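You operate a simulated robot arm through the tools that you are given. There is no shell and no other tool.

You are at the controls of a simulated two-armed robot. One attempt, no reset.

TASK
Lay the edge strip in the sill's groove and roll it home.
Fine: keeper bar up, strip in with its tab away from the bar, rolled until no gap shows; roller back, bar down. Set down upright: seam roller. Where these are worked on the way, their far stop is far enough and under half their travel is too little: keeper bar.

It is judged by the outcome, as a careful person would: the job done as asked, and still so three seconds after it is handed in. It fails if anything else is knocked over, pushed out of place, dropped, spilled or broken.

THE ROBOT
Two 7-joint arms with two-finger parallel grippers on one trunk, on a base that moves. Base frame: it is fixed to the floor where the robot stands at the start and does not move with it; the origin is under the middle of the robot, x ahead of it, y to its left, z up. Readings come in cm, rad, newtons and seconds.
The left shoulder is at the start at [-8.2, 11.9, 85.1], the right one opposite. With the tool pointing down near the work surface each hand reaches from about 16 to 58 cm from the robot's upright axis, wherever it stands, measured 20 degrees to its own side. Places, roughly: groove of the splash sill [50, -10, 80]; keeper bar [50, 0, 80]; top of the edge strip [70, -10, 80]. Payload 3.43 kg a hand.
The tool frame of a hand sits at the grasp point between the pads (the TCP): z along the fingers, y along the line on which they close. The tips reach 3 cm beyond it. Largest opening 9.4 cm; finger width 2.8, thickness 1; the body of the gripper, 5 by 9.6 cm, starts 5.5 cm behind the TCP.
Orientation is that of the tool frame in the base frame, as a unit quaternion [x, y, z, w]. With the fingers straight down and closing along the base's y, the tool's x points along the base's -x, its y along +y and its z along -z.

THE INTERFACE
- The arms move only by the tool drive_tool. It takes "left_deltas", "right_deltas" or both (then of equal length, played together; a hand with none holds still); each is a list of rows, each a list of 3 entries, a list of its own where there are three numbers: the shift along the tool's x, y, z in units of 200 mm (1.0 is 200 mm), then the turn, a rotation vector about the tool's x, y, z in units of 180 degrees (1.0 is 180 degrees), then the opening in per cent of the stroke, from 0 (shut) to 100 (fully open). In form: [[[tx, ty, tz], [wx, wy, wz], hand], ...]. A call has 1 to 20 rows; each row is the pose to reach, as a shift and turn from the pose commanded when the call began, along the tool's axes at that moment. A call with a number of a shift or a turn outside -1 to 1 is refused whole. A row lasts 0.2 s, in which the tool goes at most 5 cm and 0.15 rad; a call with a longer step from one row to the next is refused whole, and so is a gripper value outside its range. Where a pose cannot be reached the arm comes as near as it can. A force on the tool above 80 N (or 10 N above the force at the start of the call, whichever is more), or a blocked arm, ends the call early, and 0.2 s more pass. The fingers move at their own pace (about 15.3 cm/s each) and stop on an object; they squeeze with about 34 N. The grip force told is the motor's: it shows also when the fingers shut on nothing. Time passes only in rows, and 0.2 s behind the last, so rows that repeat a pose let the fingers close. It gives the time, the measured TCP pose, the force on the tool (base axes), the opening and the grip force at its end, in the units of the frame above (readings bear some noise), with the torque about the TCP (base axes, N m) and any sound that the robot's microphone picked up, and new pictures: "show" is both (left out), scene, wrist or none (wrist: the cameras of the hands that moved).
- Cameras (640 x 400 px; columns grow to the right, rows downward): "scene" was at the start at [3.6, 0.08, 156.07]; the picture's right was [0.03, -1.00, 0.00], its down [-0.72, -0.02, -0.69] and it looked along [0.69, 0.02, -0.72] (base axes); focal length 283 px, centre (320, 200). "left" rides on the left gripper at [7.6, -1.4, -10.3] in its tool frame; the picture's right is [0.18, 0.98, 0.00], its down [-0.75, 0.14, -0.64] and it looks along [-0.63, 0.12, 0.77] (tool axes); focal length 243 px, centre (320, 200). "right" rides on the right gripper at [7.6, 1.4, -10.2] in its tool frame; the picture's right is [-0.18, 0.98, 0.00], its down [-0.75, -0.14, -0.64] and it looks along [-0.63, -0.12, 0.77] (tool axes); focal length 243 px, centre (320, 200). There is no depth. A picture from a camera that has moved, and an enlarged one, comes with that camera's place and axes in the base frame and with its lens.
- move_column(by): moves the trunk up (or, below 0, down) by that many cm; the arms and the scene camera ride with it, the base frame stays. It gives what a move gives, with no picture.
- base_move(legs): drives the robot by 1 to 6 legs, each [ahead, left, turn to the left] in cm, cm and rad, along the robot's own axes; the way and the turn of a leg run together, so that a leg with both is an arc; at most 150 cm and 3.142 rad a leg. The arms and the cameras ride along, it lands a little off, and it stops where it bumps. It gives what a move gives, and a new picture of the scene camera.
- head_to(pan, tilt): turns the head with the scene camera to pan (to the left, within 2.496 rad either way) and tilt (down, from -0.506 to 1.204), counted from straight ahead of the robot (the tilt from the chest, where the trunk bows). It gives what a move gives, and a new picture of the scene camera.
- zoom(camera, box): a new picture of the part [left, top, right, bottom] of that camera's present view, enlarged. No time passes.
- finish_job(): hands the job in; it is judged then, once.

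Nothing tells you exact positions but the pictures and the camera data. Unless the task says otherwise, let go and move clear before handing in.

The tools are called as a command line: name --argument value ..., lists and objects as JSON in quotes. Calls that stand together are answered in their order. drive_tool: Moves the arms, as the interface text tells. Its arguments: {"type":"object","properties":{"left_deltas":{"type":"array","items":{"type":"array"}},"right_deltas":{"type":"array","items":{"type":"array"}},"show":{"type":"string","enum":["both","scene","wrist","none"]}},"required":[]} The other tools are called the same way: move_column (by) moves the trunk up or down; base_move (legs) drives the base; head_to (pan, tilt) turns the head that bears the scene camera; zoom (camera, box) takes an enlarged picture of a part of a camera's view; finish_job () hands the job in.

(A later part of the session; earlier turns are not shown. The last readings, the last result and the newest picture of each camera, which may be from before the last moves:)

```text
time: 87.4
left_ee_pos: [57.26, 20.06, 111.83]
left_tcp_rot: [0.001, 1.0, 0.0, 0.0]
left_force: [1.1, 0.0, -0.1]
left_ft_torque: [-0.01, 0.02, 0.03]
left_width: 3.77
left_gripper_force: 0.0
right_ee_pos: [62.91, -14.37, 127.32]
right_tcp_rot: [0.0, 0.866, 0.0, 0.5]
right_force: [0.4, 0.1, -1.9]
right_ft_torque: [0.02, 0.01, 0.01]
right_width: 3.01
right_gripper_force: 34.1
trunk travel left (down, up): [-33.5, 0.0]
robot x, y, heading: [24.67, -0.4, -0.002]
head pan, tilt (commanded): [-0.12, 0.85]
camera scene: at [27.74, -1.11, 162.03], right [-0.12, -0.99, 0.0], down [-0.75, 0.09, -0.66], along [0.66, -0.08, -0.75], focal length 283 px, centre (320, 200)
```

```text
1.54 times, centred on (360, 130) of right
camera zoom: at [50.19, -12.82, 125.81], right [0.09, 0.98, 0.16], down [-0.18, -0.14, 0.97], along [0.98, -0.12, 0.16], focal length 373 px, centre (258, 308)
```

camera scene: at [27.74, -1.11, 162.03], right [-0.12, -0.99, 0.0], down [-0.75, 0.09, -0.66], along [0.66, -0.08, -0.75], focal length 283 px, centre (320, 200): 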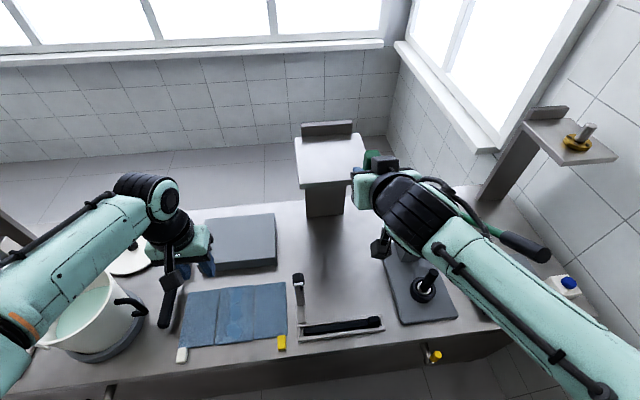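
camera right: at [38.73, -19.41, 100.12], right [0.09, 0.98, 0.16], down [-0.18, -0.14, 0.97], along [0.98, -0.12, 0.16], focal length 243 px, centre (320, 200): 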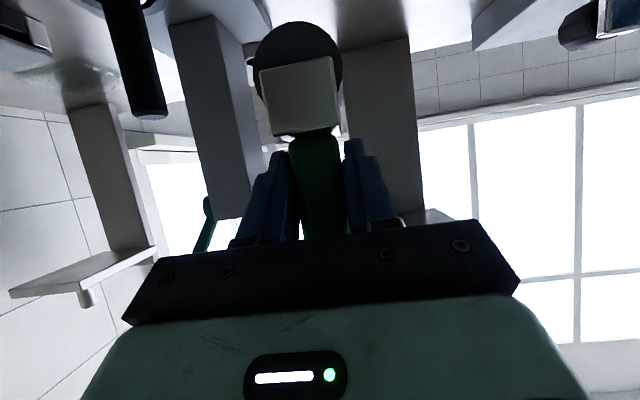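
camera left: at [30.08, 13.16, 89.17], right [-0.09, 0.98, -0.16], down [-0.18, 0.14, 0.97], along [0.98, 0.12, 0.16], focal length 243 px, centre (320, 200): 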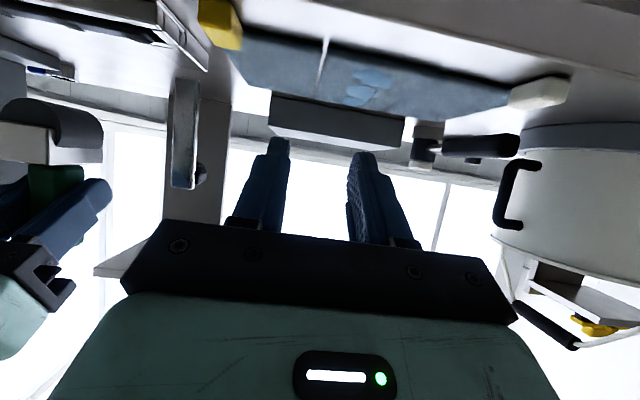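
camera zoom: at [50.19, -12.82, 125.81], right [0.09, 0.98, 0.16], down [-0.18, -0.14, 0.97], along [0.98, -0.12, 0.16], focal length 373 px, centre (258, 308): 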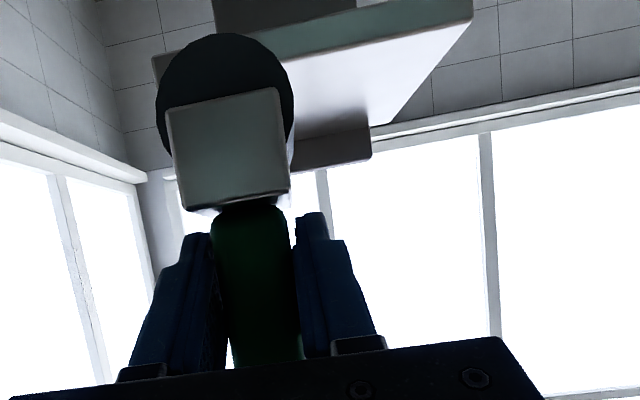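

The roller is held level; its slide in the grip means the wheel is now about 1 cm closer to the hand, so I will find the shelf by touch. I move it back over its old spot first.

drive_tool --right_deltas '[[[-0.09, 0.1, 0.155], [0, 0, 0], 5], [[-0.18, 0.1865, 0.31], [0, 0, 0], 5], [[-0.27, 0.1865, 0.465], [0, 0, 0], 5], [[-0.36, 0.1865, 0.62], [0, 0, 0], 5], [[-0.408, 0.1865, 0.707], [0, 0, 0], 5], [[-0.408, 0.1865, 0.707], [0, 0, 0], 5]]' --show "both"

zoom --camera "right" --box '[200, 0, 440, 200]'

zoom --camera "scene" --box '[280, 100, 400, 220]'

```text
time: 88.8
left_ee_pos: [57.38, 20.03, 111.88]
left_tcp_rot: [0.0, 1.0, 0.0, -0.001]
left_force: [0.1, -0.1, -0.7]
left_ft_torque: [0.01, 0.0, -0.01]
left_width: 3.78
left_gripper_force: 0.1
right_ee_pos: [79.28, -10.53, 127.37]
right_tcp_rot: [0.0, 0.866, 0.0, 0.5]
right_force: [-1.2, 0.3, -2.4]
right_ft_torque: [0.02, 0.02, 0.0]
right_width: 2.98
right_gripper_force: 33.7
trunk travel left (down, up): [-33.5, 0.0]
robot x, y, heading: [24.37, -0.08, 0.006]
head pan, tilt (commanded): [-0.12, 0.85]
camera scene: at [27.76, -1.11, 162.05], right [-0.12, -0.99, 0.0], down [-0.75, 0.09, -0.66], along [0.66, -0.08, -0.75], focal length 283 px, centre (320, 200)
camera right: at [66.57, -9.12, 125.84], right [0.09, 0.98, 0.16], down [-0.18, -0.14, 0.97], along [0.98, -0.12, 0.16], focal length 243 px, centre (320, 200)
```

scene: 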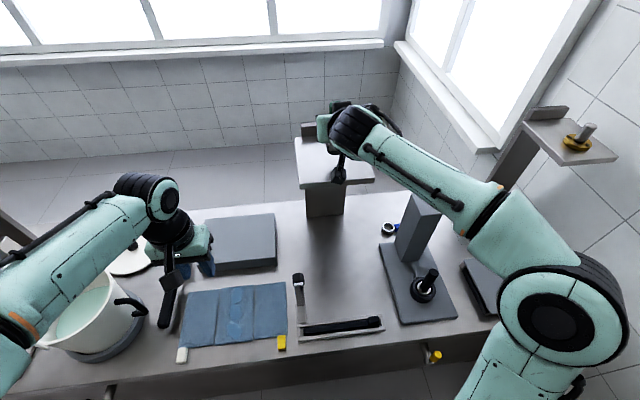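
right: 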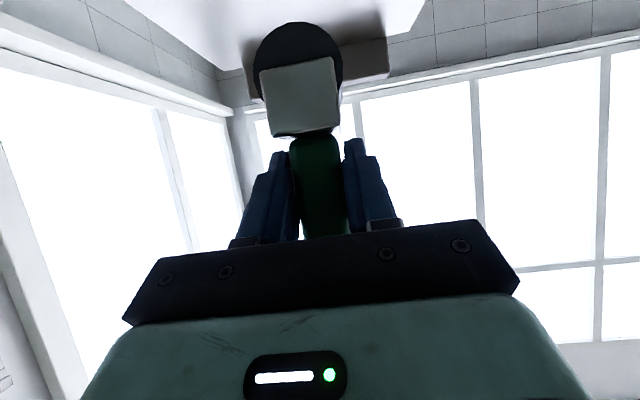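

```text
2.00 times, centred on (320, 100) of right
camera zoom: at [66.57, -9.12, 125.84], right [0.09, 0.98, 0.16], down [-0.18, -0.14, 0.97], along [0.98, -0.12, 0.16], focal length 485 px, centre (320, 400)
```

zoom: 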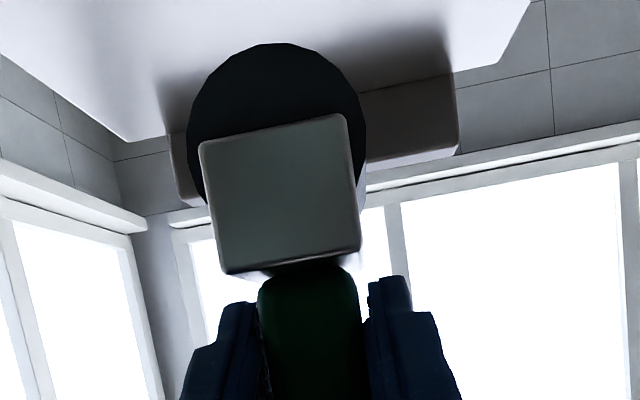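

```text
3.33 times, centred on (340, 160) of scene
camera zoom: at [27.76, -1.11, 162.05], right [-0.12, -0.99, 0.0], down [-0.75, 0.09, -0.66], along [0.66, -0.08, -0.75], focal length 943 px, centre (253, 333)
```

zoom: 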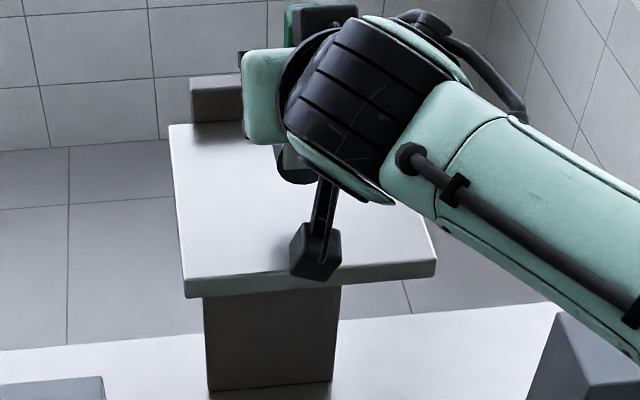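

drive_tool --right_deltas '[[[0.043, 0, 0.025], [0, 0, 0], 5], [[0.087, 0, 0.05], [0, 0, 0], 5], [[0.1126, 0, 0.065], [0, 0, 0], 5], [[0.1126, 0, 0.065], [0, 0, 0], 5]]' --show "wrist"

drive_tool --right_deltas '[[[0.0087, 0, 0.005], [0, 0, 0], 5], [[0.0173, 0, 0.01], [0, 0, 0], 5], [[0.0173, 0, 0.01], [0, 0, 0], 5]]' --show "none"

```text
time: 89.8
left_ee_pos: [57.33, 20.01, 111.82]
left_tcp_rot: [0.0, 1.0, 0.0, -0.001]
left_force: [0.1, 0.6, -1.1]
left_ft_torque: [-0.01, 0.0, -0.01]
left_width: 3.76
left_gripper_force: 0.0
right_ee_pos: [79.18, -10.68, 124.78]
right_tcp_rot: [0.0, 0.866, 0.0, 0.5]
right_force: [-0.2, -0.1, -2.2]
right_ft_torque: [-0.02, 0.02, 0.0]
right_width: 3.02
right_gripper_force: 34.3
trunk travel left (down, up): [-33.5, 0.0]
robot x, y, heading: [24.66, 0.06, -0.003]
head pan, tilt (commanded): [-0.12, 0.85]
camera right: at [66.59, -9.15, 123.26], right [0.09, 0.98, 0.16], down [-0.18, -0.14, 0.97], along [0.98, -0.12, 0.16], focal length 243 px, centre (320, 200)
```

right: 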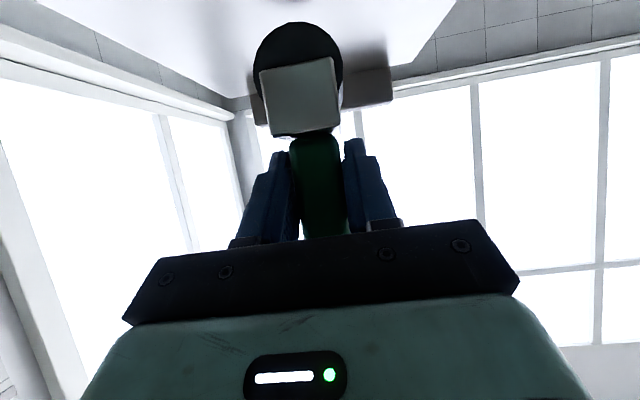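

```text
time: 90.6
left_ee_pos: [57.32, 20.06, 111.96]
left_tcp_rot: [0.0, 1.0, 0.001, 0.0]
left_force: [-1.1, -0.6, -0.7]
left_ft_torque: [0.02, 0.03, -0.02]
left_width: 3.75
left_gripper_force: 0.0
right_ee_pos: [79.23, -10.52, 124.3]
right_tcp_rot: [0.001, 0.866, -0.001, 0.501]
right_force: [-0.4, -0.4, -2.7]
right_ft_torque: [0.02, 0.0, 0.01]
right_width: 3.0
right_gripper_force: 34.6
trunk travel left (down, up): [-33.5, 0.0]
robot x, y, heading: [24.61, 0.14, 0.001]
head pan, tilt (commanded): [-0.12, 0.85]
```

drive_tool --right_deltas '[[[0.0065, 0, 0.00375], [0, 0, 0], 5], [[0.013, 0, 0.0075], [0, 0, 0], 5], [[0.013, 0, 0.0075], [0, 0, 0], 5]]' --show "none"

drive_tool --right_deltas '[[[0.0043, 0, 0.0025], [0, 0, 0], 5], [[0.0087, 0, 0.005], [0, 0, 0], 5], [[0.0087, 0, 0.005], [0, 0, 0], 5]]' --show "none"

```text
time: 91.4
left_ee_pos: [57.35, 20.1, 111.97]
left_tcp_rot: [0.0, 1.0, -0.001, 0.0]
left_force: [-0.1, 0.3, 0.3]
left_ft_torque: [0.0, 0.0, 0.0]
left_width: 3.78
left_gripper_force: 0.0
right_ee_pos: [79.3, -10.66, 124.13]
right_tcp_rot: [0.001, 0.866, -0.001, 0.5]
right_force: [-0.3, -0.6, -2.7]
right_ft_torque: [0.02, 0.02, 0.0]
right_width: 3.0
right_gripper_force: 34.1
trunk travel left (down, up): [-33.5, 0.0]
robot x, y, heading: [24.42, -0.09, -0.001]
head pan, tilt (commanded): [-0.12, 0.85]
```

```text
time: 92.2
left_ee_pos: [57.41, 20.01, 111.86]
left_tcp_rot: [0.0, 1.0, -0.001, 0.0]
left_force: [-0.3, 0.0, 0.7]
left_ft_torque: [0.01, -0.02, 0.0]
left_width: 3.75
left_gripper_force: 0.1
right_ee_pos: [79.34, -10.63, 123.77]
right_tcp_rot: [-0.001, 0.866, 0.001, 0.5]
right_force: [-0.6, -0.6, -1.4]
right_ft_torque: [0.02, 0.0, 0.02]
right_width: 3.0
right_gripper_force: 34.0
trunk travel left (down, up): [-33.5, 0.0]
robot x, y, heading: [24.67, -0.36, -0.001]
head pan, tilt (commanded): [-0.12, 0.85]
```

drive_tool --right_deltas '[[[0.0043, 0, 0.0025], [0, 0, 0], 5], [[0.0087, 0, 0.005], [0, 0, 0], 5], [[0.0087, 0, 0.005], [0, 0, 0], 5]]' --show "none"

drive_tool --right_deltas '[[[0.0022, 0, 0.00125], [0, 0, 0], 5], [[0.0043, 0, 0.0025], [0, 0, 0], 5], [[0.0043, 0, 0.0025], [0, 0, 0], 5]]' --show "wrist"

```text
time: 93.0
left_ee_pos: [57.26, 20.04, 111.95]
left_tcp_rot: [0.0, 1.0, 0.0, -0.001]
left_force: [0.3, -0.5, 0.2]
left_ft_torque: [0.0, -0.01, 0.02]
left_width: 3.75
left_gripper_force: 0.1
right_ee_pos: [79.36, -10.7, 123.72]
right_tcp_rot: [0.001, 0.866, -0.001, 0.5]
right_force: [0.2, -0.5, -1.7]
right_ft_torque: [-0.01, 0.03, 0.02]
right_width: 3.02
right_gripper_force: 34.1
trunk travel left (down, up): [-33.5, 0.0]
robot x, y, heading: [24.51, -0.42, -0.0]
head pan, tilt (commanded): [-0.12, 0.85]
```

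```text
time: 93.8
left_ee_pos: [57.32, 20.13, 111.91]
left_tcp_rot: [0.0, 1.0, 0.001, 0.0]
left_force: [0.9, 0.3, 0.6]
left_ft_torque: [0.01, -0.05, -0.02]
left_width: 3.78
left_gripper_force: 0.0
right_ee_pos: [79.38, -10.58, 123.6]
right_tcp_rot: [0.0, 0.866, 0.0, 0.5]
right_force: [-0.5, -0.1, -2.3]
right_ft_torque: [0.0, 0.01, 0.02]
right_width: 3.03
right_gripper_force: 34.2
trunk travel left (down, up): [-33.5, 0.0]
robot x, y, heading: [24.38, 0.02, 0.0]
head pan, tilt (commanded): [-0.12, 0.85]
camera right: at [66.62, -9.12, 122.02], right [0.09, 0.98, 0.16], down [-0.18, -0.14, 0.97], along [0.98, -0.12, 0.16], focal length 243 px, centre (320, 200)
```

right: 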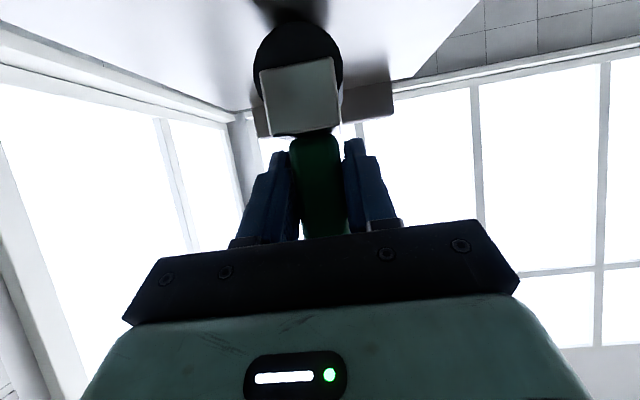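

drive_tool --right_deltas '[[[0.0043, 0, 0.0025], [0, 0, 0], 5], [[0.0087, 0, 0.005], [0, 0, 0], 5], [[0.0087, 0, 0.005], [0, 0, 0], 5]]' --show "none"

drive_tool --right_deltas '[[[0.0022, 0, 0.00125], [0, 0, 0], 5], [[0.0043, 0, 0.0025], [0, 0, 0], 5], [[0.0043, 0, 0.0025], [0, 0, 0], 5]]' --show "none"

```text
time: 94.6
left_ee_pos: [57.36, 19.99, 111.93]
left_tcp_rot: [-0.001, 1.0, 0.0, 0.0]
left_force: [0.2, -0.5, -0.1]
left_ft_torque: [-0.01, -0.05, -0.03]
left_width: 3.76
left_gripper_force: 0.0
right_ee_pos: [79.27, -10.61, 123.37]
right_tcp_rot: [0.001, 0.866, -0.001, 0.5]
right_force: [0.2, 0.4, -1.8]
right_ft_torque: [0.0, -0.02, 0.01]
right_width: 3.0
right_gripper_force: 33.5
trunk travel left (down, up): [-33.5, 0.0]
robot x, y, heading: [24.51, -0.08, -0.003]
head pan, tilt (commanded): [-0.12, 0.85]
```

```text
time: 95.4
left_ee_pos: [57.33, 20.11, 111.9]
left_tcp_rot: [0.0, 1.0, 0.0, 0.0]
left_force: [0.2, -0.1, -0.1]
left_ft_torque: [-0.02, -0.02, -0.01]
left_width: 3.78
left_gripper_force: 0.1
right_ee_pos: [79.25, -10.51, 123.33]
right_tcp_rot: [0.001, 0.866, -0.001, 0.5]
right_force: [1.3, -1.0, 2.0]
right_ft_torque: [-0.03, -0.03, 0.01]
right_width: 3.01
right_gripper_force: 34.2
trunk travel left (down, up): [-33.5, 0.0]
robot x, y, heading: [24.41, 0.09, 0.002]
head pan, tilt (commanded): [-0.12, 0.85]
```

Touchdown at TCP z≈123.3. I press lightly to let the wheel sit flat, ease off, and open the fingers slowly.

drive_tool --right_deltas '[[[0.0043, 0, 0.0025], [0, 0, 0], 5], [[0.0065, 0, 0.00375], [0, 0, 0], 5], [[0.0065, 0, 0.00375], [0, 0, 0], 5], [[0.002, 0, 0.001], [0, 0, 0], 5], [[0.002, 0, 0.001], [0, 0, 0], 5]]' --show "none"

drive_tool --right_deltas '[[[0, 0, 0], [0, 0, 0], 30], [[0, 0, 0], [0, 0, 0], 33], [[0, 0, 0], [0, 0, 0], 36], [[0, 0, 0], [0, 0, 0], 40], [[0, 0, 0], [0, 0, 0], 45]]' --show "wrist"

```text
time: 96.6
left_ee_pos: [57.28, 20.08, 111.98]
left_tcp_rot: [0.0, 1.0, -0.001, 0.0]
left_force: [-0.4, 0.0, -0.6]
left_ft_torque: [0.0, 0.01, -0.01]
left_width: 3.78
left_gripper_force: 0.0
right_ee_pos: [79.26, -10.48, 123.31]
right_tcp_rot: [0.0, 0.865, 0.0, 0.501]
right_force: [4.8, -0.7, 12.3]
right_ft_torque: [-0.01, -0.1, 0.0]
right_width: 3.01
right_gripper_force: 33.4
trunk travel left (down, up): [-33.5, 0.0]
robot x, y, heading: [24.88, 0.18, 0.003]
head pan, tilt (commanded): [-0.12, 0.85]
```

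```text
time: 97.8
left_ee_pos: [57.31, 20.11, 111.84]
left_tcp_rot: [0.0, 1.0, 0.0, 0.001]
left_force: [-0.2, 0.6, 0.0]
left_ft_torque: [0.03, 0.03, 0.01]
left_width: 3.74
left_gripper_force: 0.0
right_ee_pos: [79.27, -10.55, 123.13]
right_tcp_rot: [0.0, 0.867, -0.001, 0.499]
right_force: [0.6, 0.5, -0.6]
right_ft_torque: [0.0, 0.03, 0.0]
right_width: 4.19
right_gripper_force: 0.0
trunk travel left (down, up): [-33.5, 0.0]
robot x, y, heading: [24.49, 0.61, 0.002]
head pan, tilt (commanded): [-0.12, 0.85]
camera right: at [66.55, -9.12, 121.63], right [0.09, 0.98, 0.16], down [-0.18, -0.14, 0.97], along [0.98, -0.12, 0.16], focal length 243 px, centre (320, 200)
```

right: 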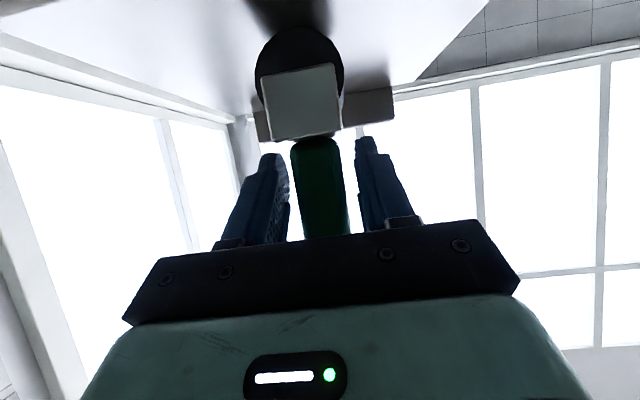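

drive_tool --right_deltas '[[[0, 0, 0], [0, 0, 0], 65], [[0, 0, 0], [0, 0, 0], 90], [[0, 0, 0], [0, 0, 0], 90], [[0.05, 0, -0.0866], [0, 0, 0], 90], [[0.1, 0, -0.173], [0, 0, 0], 90], [[0.18, 0, -0.312], [0, 0, 0], 90], [[0.27, 0, -0.468], [0, 0, 0], 90], [[0.36, 0, -0.624], [0, 0, 0], 90], [[0.4, -0.15, -0.693], [0, 0, 0], 90]]' --show "both"

zoom --camera "scene" --box '[280, 100, 400, 220]'

zoom --camera "right" --box '[180, 0, 480, 260]'

```text
time: 99.8
left_ee_pos: [57.26, 19.94, 112.05]
left_tcp_rot: [-0.001, 1.0, 0.0, 0.001]
left_force: [0.1, -0.5, 0.3]
left_ft_torque: [0.03, -0.01, 0.0]
left_width: 3.73
left_gripper_force: 0.1
right_ee_pos: [63.09, -13.59, 123.38]
right_tcp_rot: [0.001, 0.866, 0.0, 0.5]
right_force: [-0.1, 0.3, -0.2]
right_ft_torque: [-0.01, 0.0, 0.0]
right_width: 8.45
right_gripper_force: 0.0
trunk travel left (down, up): [-33.5, 0.0]
robot x, y, heading: [24.8, 0.12, 0.005]
head pan, tilt (commanded): [-0.12, 0.85]
camera scene: at [27.7, -1.22, 162.05], right [-0.12, -0.99, 0.0], down [-0.75, 0.09, -0.66], along [0.66, -0.08, -0.75], focal length 283 px, centre (320, 200)
camera right: at [50.42, -12.19, 121.7], right [0.09, 0.98, 0.16], down [-0.18, -0.14, 0.97], along [0.98, -0.12, 0.16], focal length 243 px, centre (320, 200)
```

scene: 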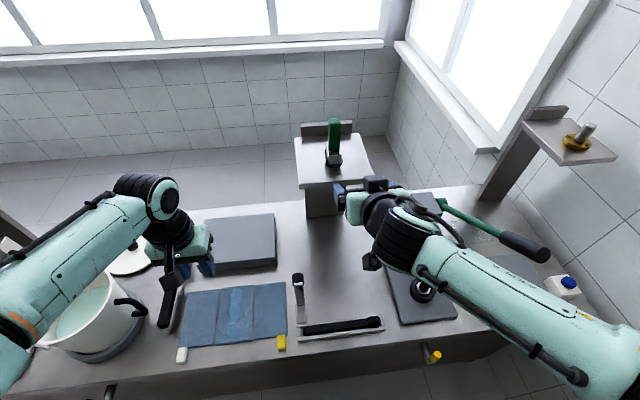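
right: 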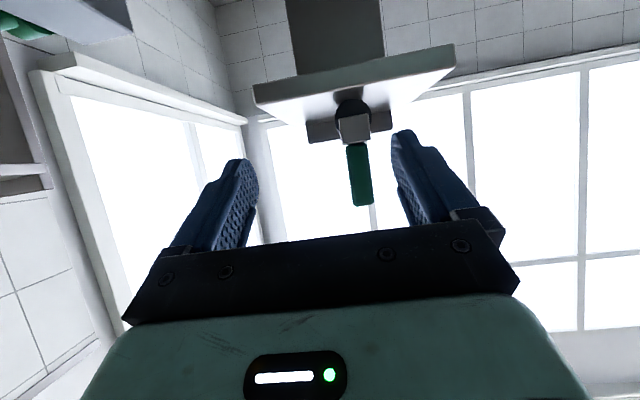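

```text
3.33 times, centred on (340, 160) of scene
camera zoom: at [27.7, -1.22, 162.05], right [-0.12, -0.99, 0.0], down [-0.75, 0.09, -0.66], along [0.66, -0.08, -0.75], focal length 943 px, centre (253, 333)
```

zoom: 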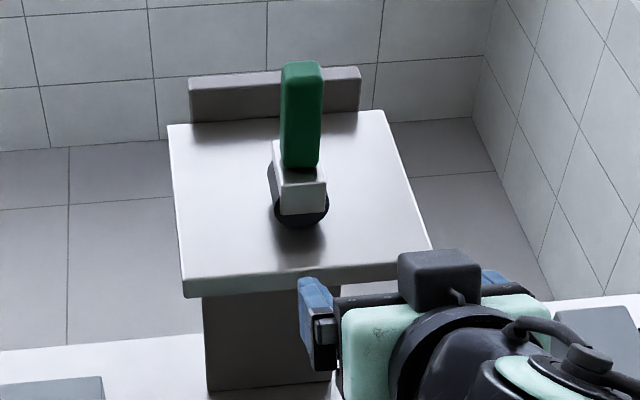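

```text
1.54 times, centred on (330, 130) of right
camera zoom: at [50.42, -12.19, 121.7], right [0.09, 0.98, 0.16], down [-0.18, -0.14, 0.97], along [0.98, -0.12, 0.16], focal length 373 px, centre (305, 308)
```

zoom: 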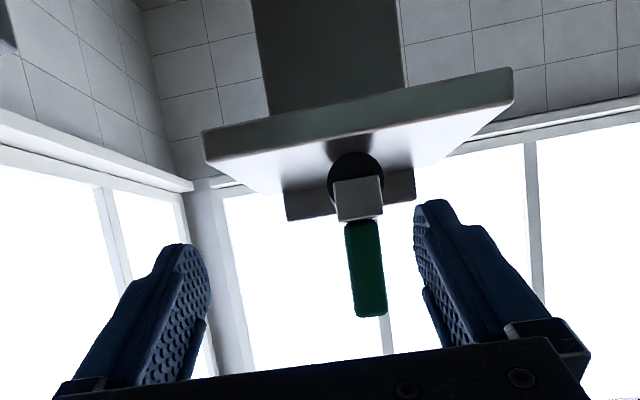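

The roller stands upright on its old spot. Next, the keeper bar: I take the right hand clear and look closely at the raised bar and knob.

drive_tool --right_deltas '[[[0.13, -0.08, -0.13], [0, 0, 0], 60], [[0.27, -0.16, -0.26], [0, 0, 0], 60], [[0.41, -0.25, -0.39], [0, 0, 0], 60], [[0.55, -0.34, -0.52], [0, 0, 0], 60], [[0.684, -0.42, -0.644], [0, 0, 0], 60]]' --show "scene"

zoom --camera "scene" --box '[275, 260, 395, 350]'

zoom --camera "left" --box '[0, 0, 320, 200]'

```text
time: 101.0
left_ee_pos: [57.26, 19.96, 111.88]
left_tcp_rot: [0.0, 1.0, 0.0, -0.001]
left_force: [1.0, 0.1, -0.3]
left_ft_torque: [0.0, -0.01, -0.03]
left_width: 3.76
left_gripper_force: 0.0
right_ee_pos: [45.52, -22.37, 119.4]
right_tcp_rot: [0.0, 0.867, 0.001, 0.499]
right_force: [0.1, 0.7, 0.5]
right_ft_torque: [0.03, -0.03, 0.0]
right_width: 5.66
right_gripper_force: 0.0
right hand out of reach, approached as far as the arm can: row 5
trunk travel left (down, up): [-33.5, 0.0]
robot x, y, heading: [24.61, 0.02, -0.003]
head pan, tilt (commanded): [-0.12, 0.85]
camera scene: at [27.69, -1.23, 162.05], right [-0.12, -0.99, 0.0], down [-0.75, 0.09, -0.66], along [0.66, -0.08, -0.75], focal length 283 px, centre (320, 200)
```

scene: 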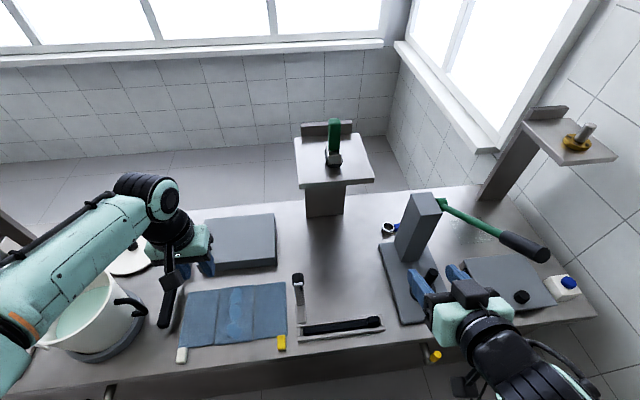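

```text
4.44 times, centred on (335, 305) of scene
camera zoom: at [27.69, -1.23, 162.05], right [-0.12, -0.99, 0.0], down [-0.75, 0.09, -0.66], along [0.66, -0.08, -0.75], focal length 1257 px, centre (253, -267)
```

zoom: 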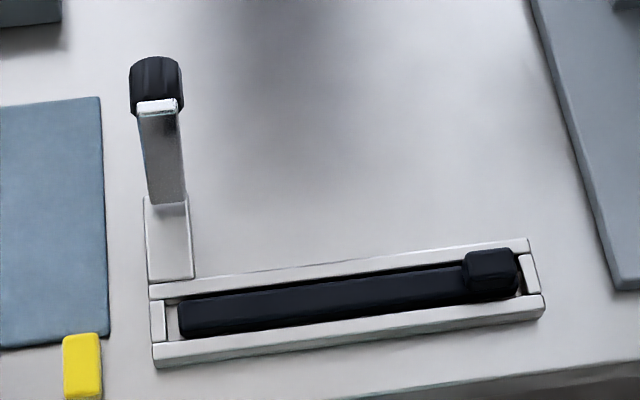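

```text
2.00 times, centred on (160, 100) of left
camera zoom: at [49.65, 18.51, 122.2], right [-0.18, 0.98, 0.0], down [0.75, 0.14, 0.64], along [0.63, 0.12, -0.77], focal length 485 px, centre (640, 400)
```

zoom: 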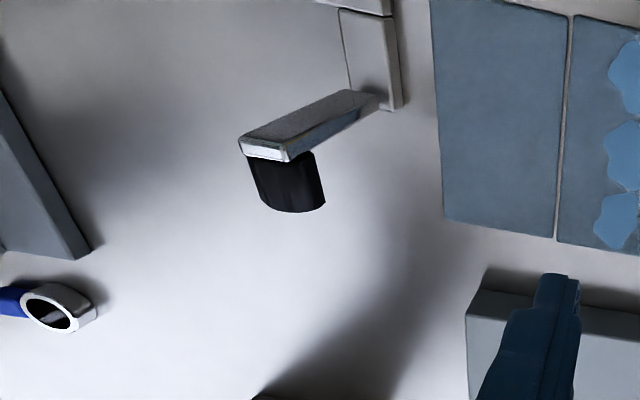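

The upright bar's end is at about [59.5, 0.4, 94] with the knob behind it around [61.7, 0.5, 92.8]. I bring the left hand over the knob, straddling it.

drive_tool --left_deltas '[[[-0.04, -0.19, 0.02], [0, 0, 0], 60], [[-0.09, -0.38, 0.06], [0, 0, 0], 60], [[-0.13, -0.57, 0.12], [0, 0, 0], 60], [[-0.18, -0.77, 0.2], [0, 0, 0], 60], [[-0.22, -0.97, 0.3], [0, 0, 0], 60], [[-0.22, -0.97, 0.3], [0, 0, 0], 60]]' --show "both"

zoom --camera "left" --box '[220, 0, 420, 200]'

```text
time: 102.4
left_ee_pos: [61.71, 0.87, 105.88]
left_tcp_rot: [-0.001, 1.0, -0.001, 0.001]
left_force: [0.2, 0.6, 0.7]
left_ft_torque: [0.0, 0.0, -0.01]
left_width: 5.61
left_gripper_force: 0.1
right_ee_pos: [45.53, -22.13, 119.46]
right_tcp_rot: [0.0, 0.866, -0.001, 0.499]
right_force: [-0.6, -0.1, 0.1]
right_ft_torque: [-0.03, 0.04, 0.0]
right_width: 5.65
right_gripper_force: 0.1
trunk travel left (down, up): [-33.5, 0.0]
robot x, y, heading: [24.21, 0.03, -0.002]
head pan, tilt (commanded): [-0.12, 0.85]
camera scene: at [27.74, -1.03, 162.06], right [-0.12, -0.99, 0.0], down [-0.75, 0.09, -0.66], along [0.66, -0.08, -0.75], focal length 283 px, centre (320, 200)
camera left: at [54.03, -0.69, 116.12], right [-0.18, 0.98, 0.0], down [0.75, 0.14, 0.64], along [0.63, 0.12, -0.77], focal length 243 px, centre (320, 200)
```

scene: 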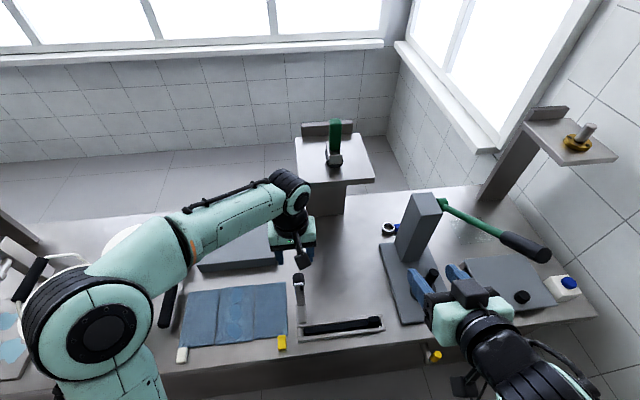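
left: 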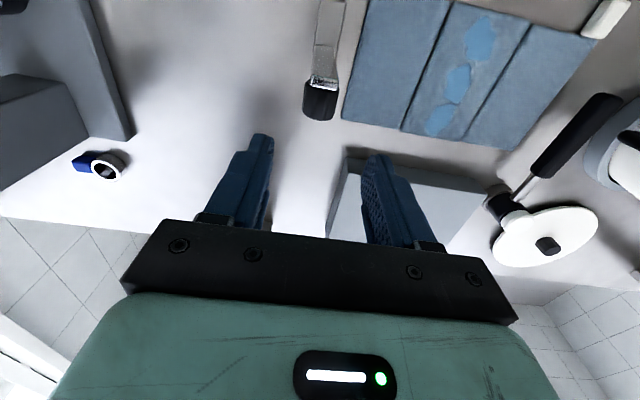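

```text
2.00 times, centred on (320, 100) of left
camera zoom: at [54.03, -0.69, 116.12], right [-0.18, 0.98, 0.0], down [0.75, 0.14, 0.64], along [0.63, 0.12, -0.77], focal length 485 px, centre (320, 400)
```

zoom: 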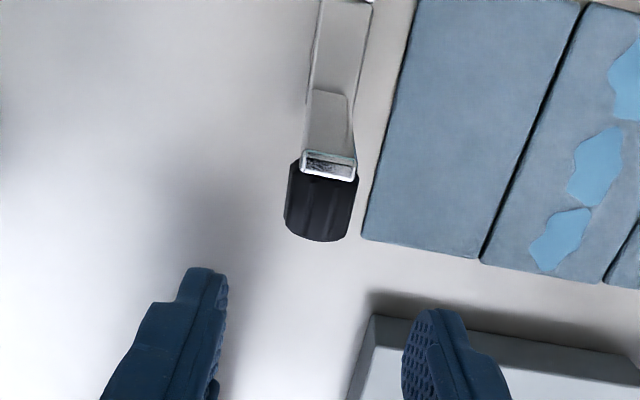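

drive_tool --left_deltas '[[[0.01, -0.008, 0.2], [0, 0, 0], 60], [[0.01, -0.008, 0.4], [0, 0, 0], 60], [[0.01, -0.008, 0.52], [0, 0, 0], 60], [[0.01, -0.008, 0.583], [0, 0, 0], 60], [[0.01, -0.008, 0.583], [0, 0, 0], 60]]' --show "both"

zoom --camera "left" --box '[220, 60, 420, 250]'

```text
time: 103.6
left_ee_pos: [61.49, 0.62, 94.19]
left_tcp_rot: [0.0, 1.0, -0.001, 0.001]
left_force: [1.1, 1.1, 0.5]
left_ft_torque: [0.01, 0.01, -0.02]
left_width: 5.62
left_gripper_force: 0.1
right_ee_pos: [45.51, -22.22, 119.48]
right_tcp_rot: [-0.001, 0.866, 0.0, 0.5]
right_force: [-0.2, -0.6, -0.2]
right_ft_torque: [0.01, -0.01, -0.01]
right_width: 5.63
right_gripper_force: 0.0
trunk travel left (down, up): [-33.5, 0.0]
robot x, y, heading: [24.84, -0.23, 0.005]
head pan, tilt (commanded): [-0.12, 0.85]
camera scene: at [27.78, -1.1, 162.06], right [-0.12, -0.99, 0.0], down [-0.75, 0.09, -0.66], along [0.66, -0.08, -0.75], focal length 283 px, centre (320, 200)
camera left: at [53.8, -0.88, 104.44], right [-0.18, 0.98, 0.0], down [0.75, 0.14, 0.64], along [0.63, 0.12, -0.77], focal length 243 px, centre (320, 200)
```

scene: 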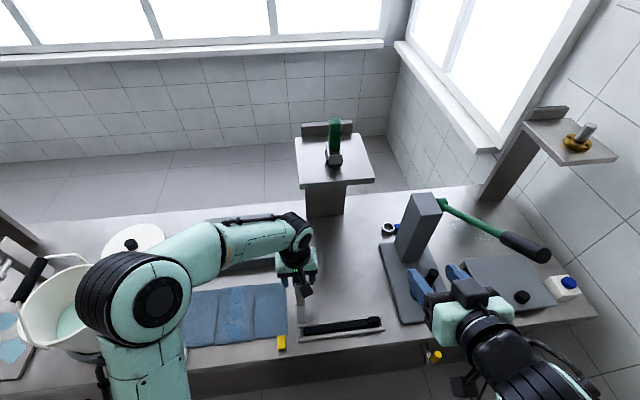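
left: 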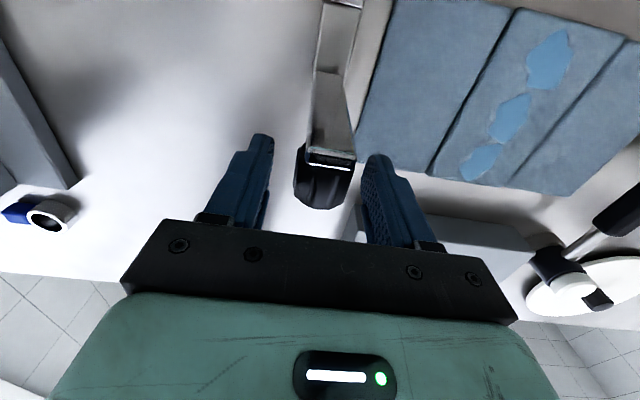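

```text
2.11 times, centred on (320, 155) of left
camera zoom: at [53.8, -0.88, 104.44], right [-0.18, 0.98, 0.0], down [0.75, 0.14, 0.64], along [0.63, 0.12, -0.77], focal length 511 px, centre (320, 295)
```

zoom: 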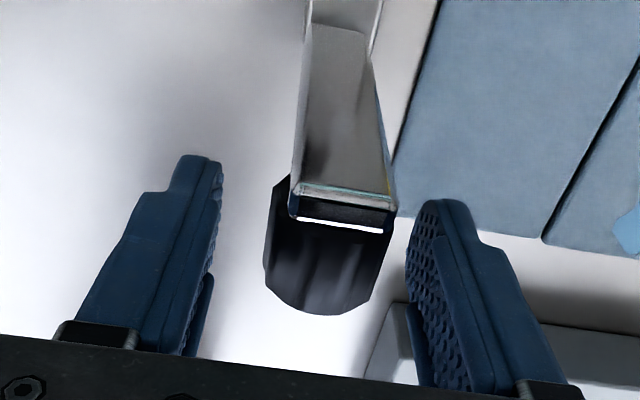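

drive_tool --left_deltas '[[[0, 0, 0], [0, 0, 0], 45], [[0, 0, 0], [0, 0, 0], 30], [[0, 0, 0], [0, 0, 0], 15], [[0, 0, 0], [0, 0, 0], 5], [[0, 0, 0], [0, 0, 0], 5]]' --show "wrist"

```text
time: 104.8
left_ee_pos: [61.48, 0.65, 94.2]
left_tcp_rot: [0.0, 1.0, 0.001, 0.0]
left_force: [-0.8, 6.2, -1.3]
left_ft_torque: [0.08, 0.02, -0.04]
left_width: 3.13
left_gripper_force: 44.8
right_ee_pos: [45.65, -22.16, 119.41]
right_tcp_rot: [0.0, 0.866, 0.0, 0.499]
right_force: [0.2, 0.2, 0.5]
right_ft_torque: [-0.02, -0.02, -0.01]
right_width: 5.66
right_gripper_force: 0.2
trunk travel left (down, up): [-33.5, 0.0]
robot x, y, heading: [24.74, -0.2, -0.003]
head pan, tilt (commanded): [-0.12, 0.85]
camera left: at [53.82, -0.79, 104.46], right [-0.18, 0.98, 0.0], down [0.75, 0.14, 0.64], along [0.63, 0.12, -0.77], focal length 243 px, centre (320, 200)
```

left: 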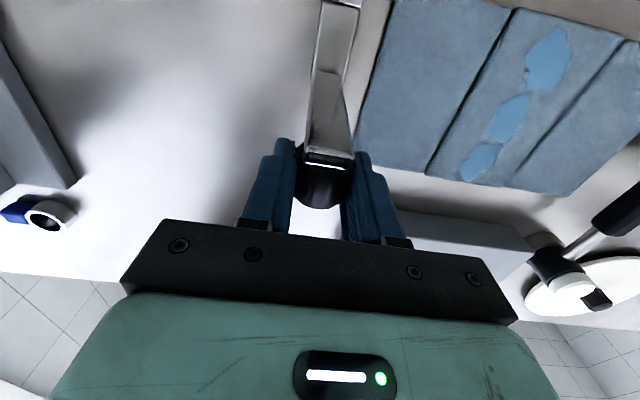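

drive_tool --left_deltas '[[[0.025, 0, -0.004], [0, 0, 0], 5], [[0.05, 0, -0.0065], [0, 0, 0], 5], [[0.075, 0, -0.008], [0, 0, 0], 5], [[0.1005, 0, -0.0088], [0, 0, 0], 5], [[0.126, 0, -0.008], [0, 0, 0], 5], [[0.1505, 0, -0.0065], [0, 0, 0], 5]]' --show "wrist"

```text
time: 106.2
left_ee_pos: [58.79, 0.82, 94.6]
left_tcp_rot: [-0.001, 1.0, -0.002, 0.004]
left_force: [14.5, 18.8, 34.0]
left_ft_torque: [0.22, -1.47, -0.12]
left_width: 3.09
left_gripper_force: 45.1
right_ee_pos: [45.61, -21.97, 119.52]
right_tcp_rot: [0.0, 0.867, 0.0, 0.499]
right_force: [0.8, -0.3, 0.7]
right_ft_torque: [0.04, -0.03, -0.01]
right_width: 5.66
right_gripper_force: 0.0
trunk travel left (down, up): [-33.5, 0.0]
robot x, y, heading: [24.95, -0.48, 0.001]
head pan, tilt (commanded): [-0.12, 0.85]
camera left: at [51.11, -0.76, 104.84], right [-0.19, 0.98, 0.0], down [0.75, 0.14, 0.65], along [0.64, 0.12, -0.76], focal length 243 px, centre (320, 200)
```

left: 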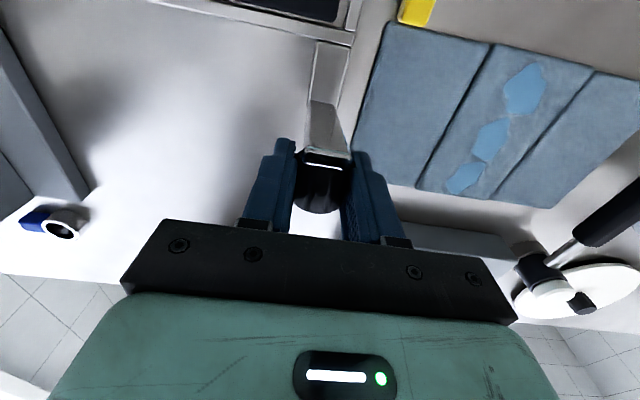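

The bar is moving; the upward force says my arc ran slightly low and a bit right. I correct that and continue swinging it down.

drive_tool --left_deltas '[[[0.0, 0.008, -0.018], [0, 0, 0], 5], [[0.0215, 0.01, -0.011], [0, 0, 0], 5], [[0.0465, 0.01, -0.004], [0, 0, 0], 5], [[0.0715, 0.01, 0.0005], [0, 0, 0], 5], [[0.096, 0.01, 0.008], [0, 0, 0], 5], [[0.1205, 0.01, 0.016], [0, 0, 0], 5]]' --show "wrist"

```text
time: 107.6
left_ee_pos: [56.12, 0.71, 94.54]
left_tcp_rot: [-0.001, 1.0, -0.004, 0.004]
left_force: [4.0, 9.5, 47.9]
left_ft_torque: [0.08, -1.57, 0.06]
left_width: 3.13
left_gripper_force: 44.7
right_ee_pos: [45.54, -22.15, 119.5]
right_tcp_rot: [0.001, 0.866, -0.001, 0.499]
right_force: [0.5, 0.4, 0.3]
right_ft_torque: [0.02, 0.01, 0.0]
right_width: 5.61
right_gripper_force: 0.0
trunk travel left (down, up): [-33.5, 0.0]
robot x, y, heading: [24.38, -0.27, 0.002]
head pan, tilt (commanded): [-0.12, 0.85]
camera left: at [48.51, -0.73, 104.61], right [-0.19, 0.98, -0.01], down [0.75, 0.15, 0.65], along [0.64, 0.11, -0.76], focal length 243 px, centre (320, 200)
```

left: 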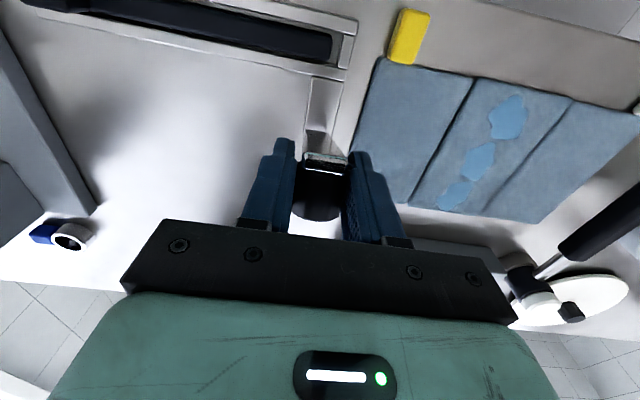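

zoom --camera "left" --box '[240, 40, 400, 240]'

zoom --camera "scene" --box '[260, 230, 400, 360]'

```text
2.00 times, centred on (320, 140) of left
camera zoom: at [48.51, -0.73, 104.61], right [-0.19, 0.98, -0.01], down [0.75, 0.15, 0.65], along [0.64, 0.11, -0.76], focal length 485 px, centre (320, 320)
```

zoom: 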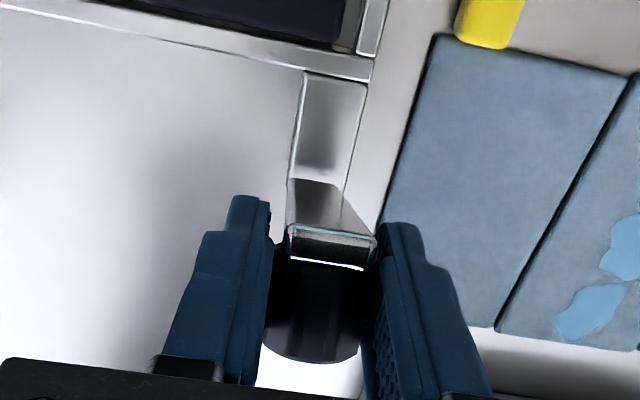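

```text
3.08 times, centred on (330, 295) of scene
camera zoom: at [27.54, -0.97, 162.07], right [-0.12, -0.99, 0.0], down [-0.74, 0.09, -0.66], along [0.66, -0.08, -0.75], focal length 870 px, centre (289, -92)
```

zoom: 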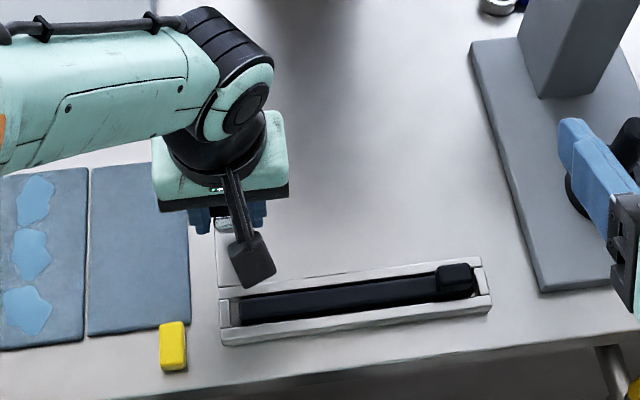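

The hand has run a little ahead of the bar, which is now about 20° past vertical on its way down. I continue on an arc fitted to the present grip, in small steps.

drive_tool --left_deltas '[[[0.0195, 0, -0.014], [0, 0, 0], 5], [[0.044, 0, -0.005], [0, 0, 0], 5], [[0.068, 0, 0.006], [0, 0, 0], 5], [[0.092, 0, 0.017], [0, 0, 0], 5], [[0.115, 0, 0.03], [0, 0, 0], 5], [[0.138, 0, 0.043], [0, 0, 0], 5]]' --show "wrist"

```text
time: 109.0
left_ee_pos: [53.17, 0.67, 93.16]
left_tcp_rot: [0.0, 1.0, -0.001, 0.003]
left_force: [-7.1, 2.8, 42.3]
left_ft_torque: [0.06, -1.59, 0.07]
left_width: 3.28
left_gripper_force: 44.8
right_ee_pos: [45.39, -22.17, 119.45]
right_tcp_rot: [0.0, 0.866, 0.0, 0.5]
right_force: [-0.1, -0.9, 0.2]
right_ft_torque: [0.01, -0.01, -0.01]
right_width: 5.66
right_gripper_force: 0.0
trunk travel left (down, up): [-33.5, 0.0]
robot x, y, heading: [24.69, 0.28, 0.0]
head pan, tilt (commanded): [-0.12, 0.85]
camera left: at [45.54, -0.75, 103.57], right [-0.18, 0.98, 0.0], down [0.75, 0.14, 0.65], along [0.63, 0.12, -0.76], focal length 243 px, centre (320, 200)
```

left: 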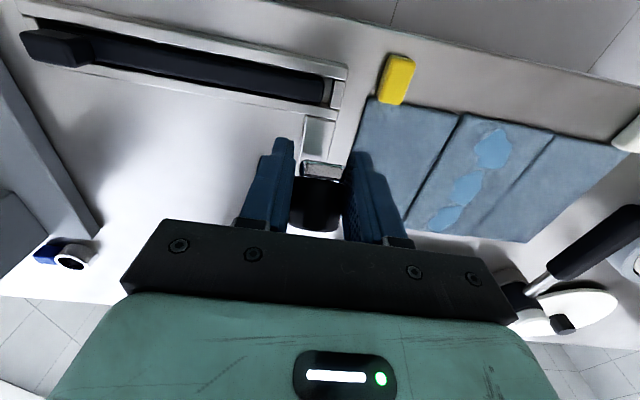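

drive_tool --left_deltas '[[[0.022, 0, 0.009], [0, 0, 0], 5], [[0.043, 0, 0.021], [0, 0, 0], 5], [[0.0635, 0, 0.037], [0, 0, 0], 5], [[0.0835, 0, 0.0545], [0, 0, 0], 5], [[0.103, 0, 0.072], [0, 0, 0], 5], [[0.121, 0, 0.091], [0, 0, 0], 5]]' --show "wrist"

```text
time: 110.4
left_ee_pos: [50.57, 0.62, 91.51]
left_tcp_rot: [0.0, 1.0, 0.0, 0.0]
left_force: [-18.6, -3.1, 38.1]
left_ft_torque: [-0.08, -1.5, 0.01]
left_width: 3.41
left_gripper_force: 45.8
right_ee_pos: [45.26, -22.26, 119.56]
right_tcp_rot: [0.001, 0.866, 0.0, 0.5]
right_force: [-0.4, 0.0, -0.2]
right_ft_torque: [-0.03, 0.03, 0.0]
right_width: 5.64
right_gripper_force: 0.1
trunk travel left (down, up): [-33.5, 0.0]
robot x, y, heading: [24.29, 0.58, 0.002]
head pan, tilt (commanded): [-0.12, 0.85]
camera left: at [42.96, -0.78, 101.68], right [-0.18, 0.98, 0.0], down [0.75, 0.14, 0.64], along [0.63, 0.12, -0.77], focal length 243 px, centre (320, 200)
```

left: 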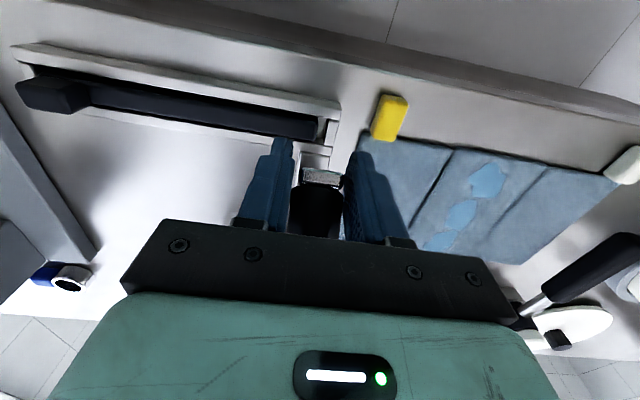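

drive_tool --left_deltas '[[[0.025, 0, 0.01], [0, 0, 0], 5], [[0.048, 0, 0.0345], [0, 0, 0], 5], [[0.064, 0, 0.056], [0, 0, 0], 5], [[0.0795, 0, 0.0785], [0, 0, 0], 5], [[0.094, 0, 0.101], [0, 0, 0], 5], [[0.107, 0, 0.125], [0, 0, 0], 5]]' --show "both"

zoom --camera "left" --box '[240, 80, 400, 240]'

```text
time: 111.8
left_ee_pos: [48.4, 0.7, 89.05]
left_tcp_rot: [0.0, 1.0, 0.001, 0.001]
left_force: [-21.3, -3.5, 25.6]
left_ft_torque: [-0.03, -1.38, 0.01]
left_width: 3.41
left_gripper_force: 44.9
right_ee_pos: [45.31, -22.29, 119.57]
right_tcp_rot: [0.0, 0.866, 0.0, 0.5]
right_force: [-0.2, 0.4, -0.2]
right_ft_torque: [0.05, -0.06, 0.02]
right_width: 5.64
right_gripper_force: 0.0
trunk travel left (down, up): [-33.5, 0.0]
robot x, y, heading: [24.58, 0.29, -0.003]
head pan, tilt (commanded): [-0.12, 0.85]
camera scene: at [27.31, -1.15, 162.06], right [-0.12, -0.99, 0.0], down [-0.74, 0.09, -0.66], along [0.66, -0.08, -0.75], focal length 283 px, centre (320, 200)
camera left: at [40.81, -0.78, 99.18], right [-0.18, 0.98, 0.0], down [0.75, 0.14, 0.64], along [0.63, 0.12, -0.77], focal length 243 px, centre (320, 200)
```

scene: 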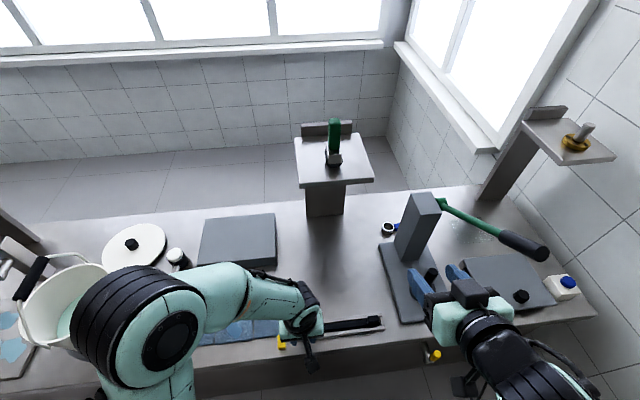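
left: 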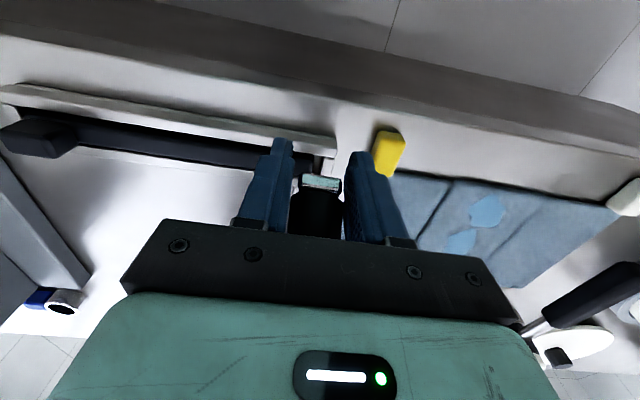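

```text
2.50 times, centred on (320, 160) of left
camera zoom: at [40.81, -0.78, 99.18], right [-0.18, 0.98, 0.0], down [0.75, 0.14, 0.64], along [0.63, 0.12, -0.77], focal length 606 px, centre (320, 300)
```

zoom: 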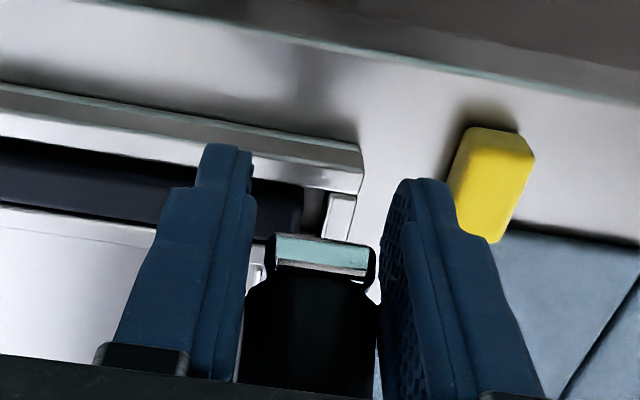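

drive_tool --left_deltas '[[[0.02, 0, 0.015], [0, 0, 0], 5], [[0.0395, 0, 0.042], [0, 0, 0], 5], [[0.05, 0, 0.068], [0, 0, 0], 5], [[0.059, 0, 0.094], [0, 0, 0], 5], [[0.067, 0, 0.12], [0, 0, 0], 5], [[0.0735, 0, 0.1475], [0, 0, 0], 5]]' --show "wrist"

zoom --camera "left" --box '[240, 80, 400, 240]'

```text
time: 113.2
left_ee_pos: [46.87, 0.71, 86.02]
left_tcp_rot: [0.0, 1.0, 0.001, 0.0]
left_force: [-27.7, -4.0, 20.4]
left_ft_torque: [0.06, -1.54, -0.1]
left_width: 3.2
left_gripper_force: 45.0
right_ee_pos: [45.13, -22.29, 119.38]
right_tcp_rot: [0.0, 0.866, 0.0, 0.5]
right_force: [-0.1, -0.5, 0.1]
right_ft_torque: [0.03, -0.02, -0.03]
right_width: 5.64
right_gripper_force: 0.1
trunk travel left (down, up): [-33.5, 0.0]
robot x, y, heading: [24.5, 0.02, -0.001]
head pan, tilt (commanded): [-0.12, 0.85]
camera left: at [39.32, -0.78, 96.21], right [-0.18, 0.98, 0.0], down [0.75, 0.14, 0.64], along [0.63, 0.12, -0.77], focal length 243 px, centre (320, 200)
```

left: 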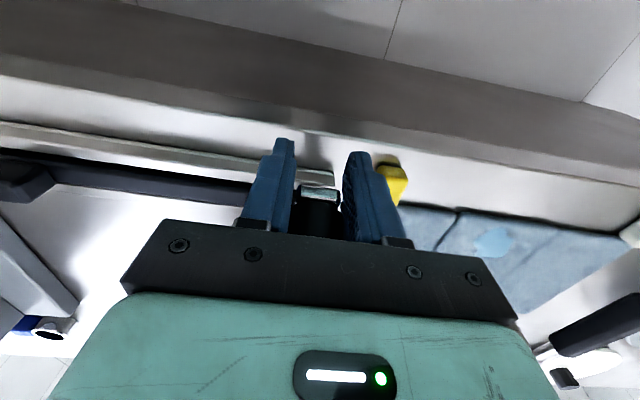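

```text
2.50 times, centred on (320, 160) of left
camera zoom: at [39.32, -0.78, 96.21], right [-0.18, 0.98, 0.0], down [0.75, 0.14, 0.64], along [0.63, 0.12, -0.77], focal length 606 px, centre (320, 300)
```

zoom: 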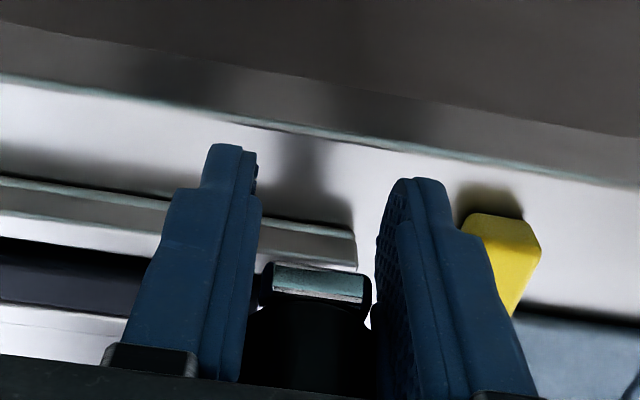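

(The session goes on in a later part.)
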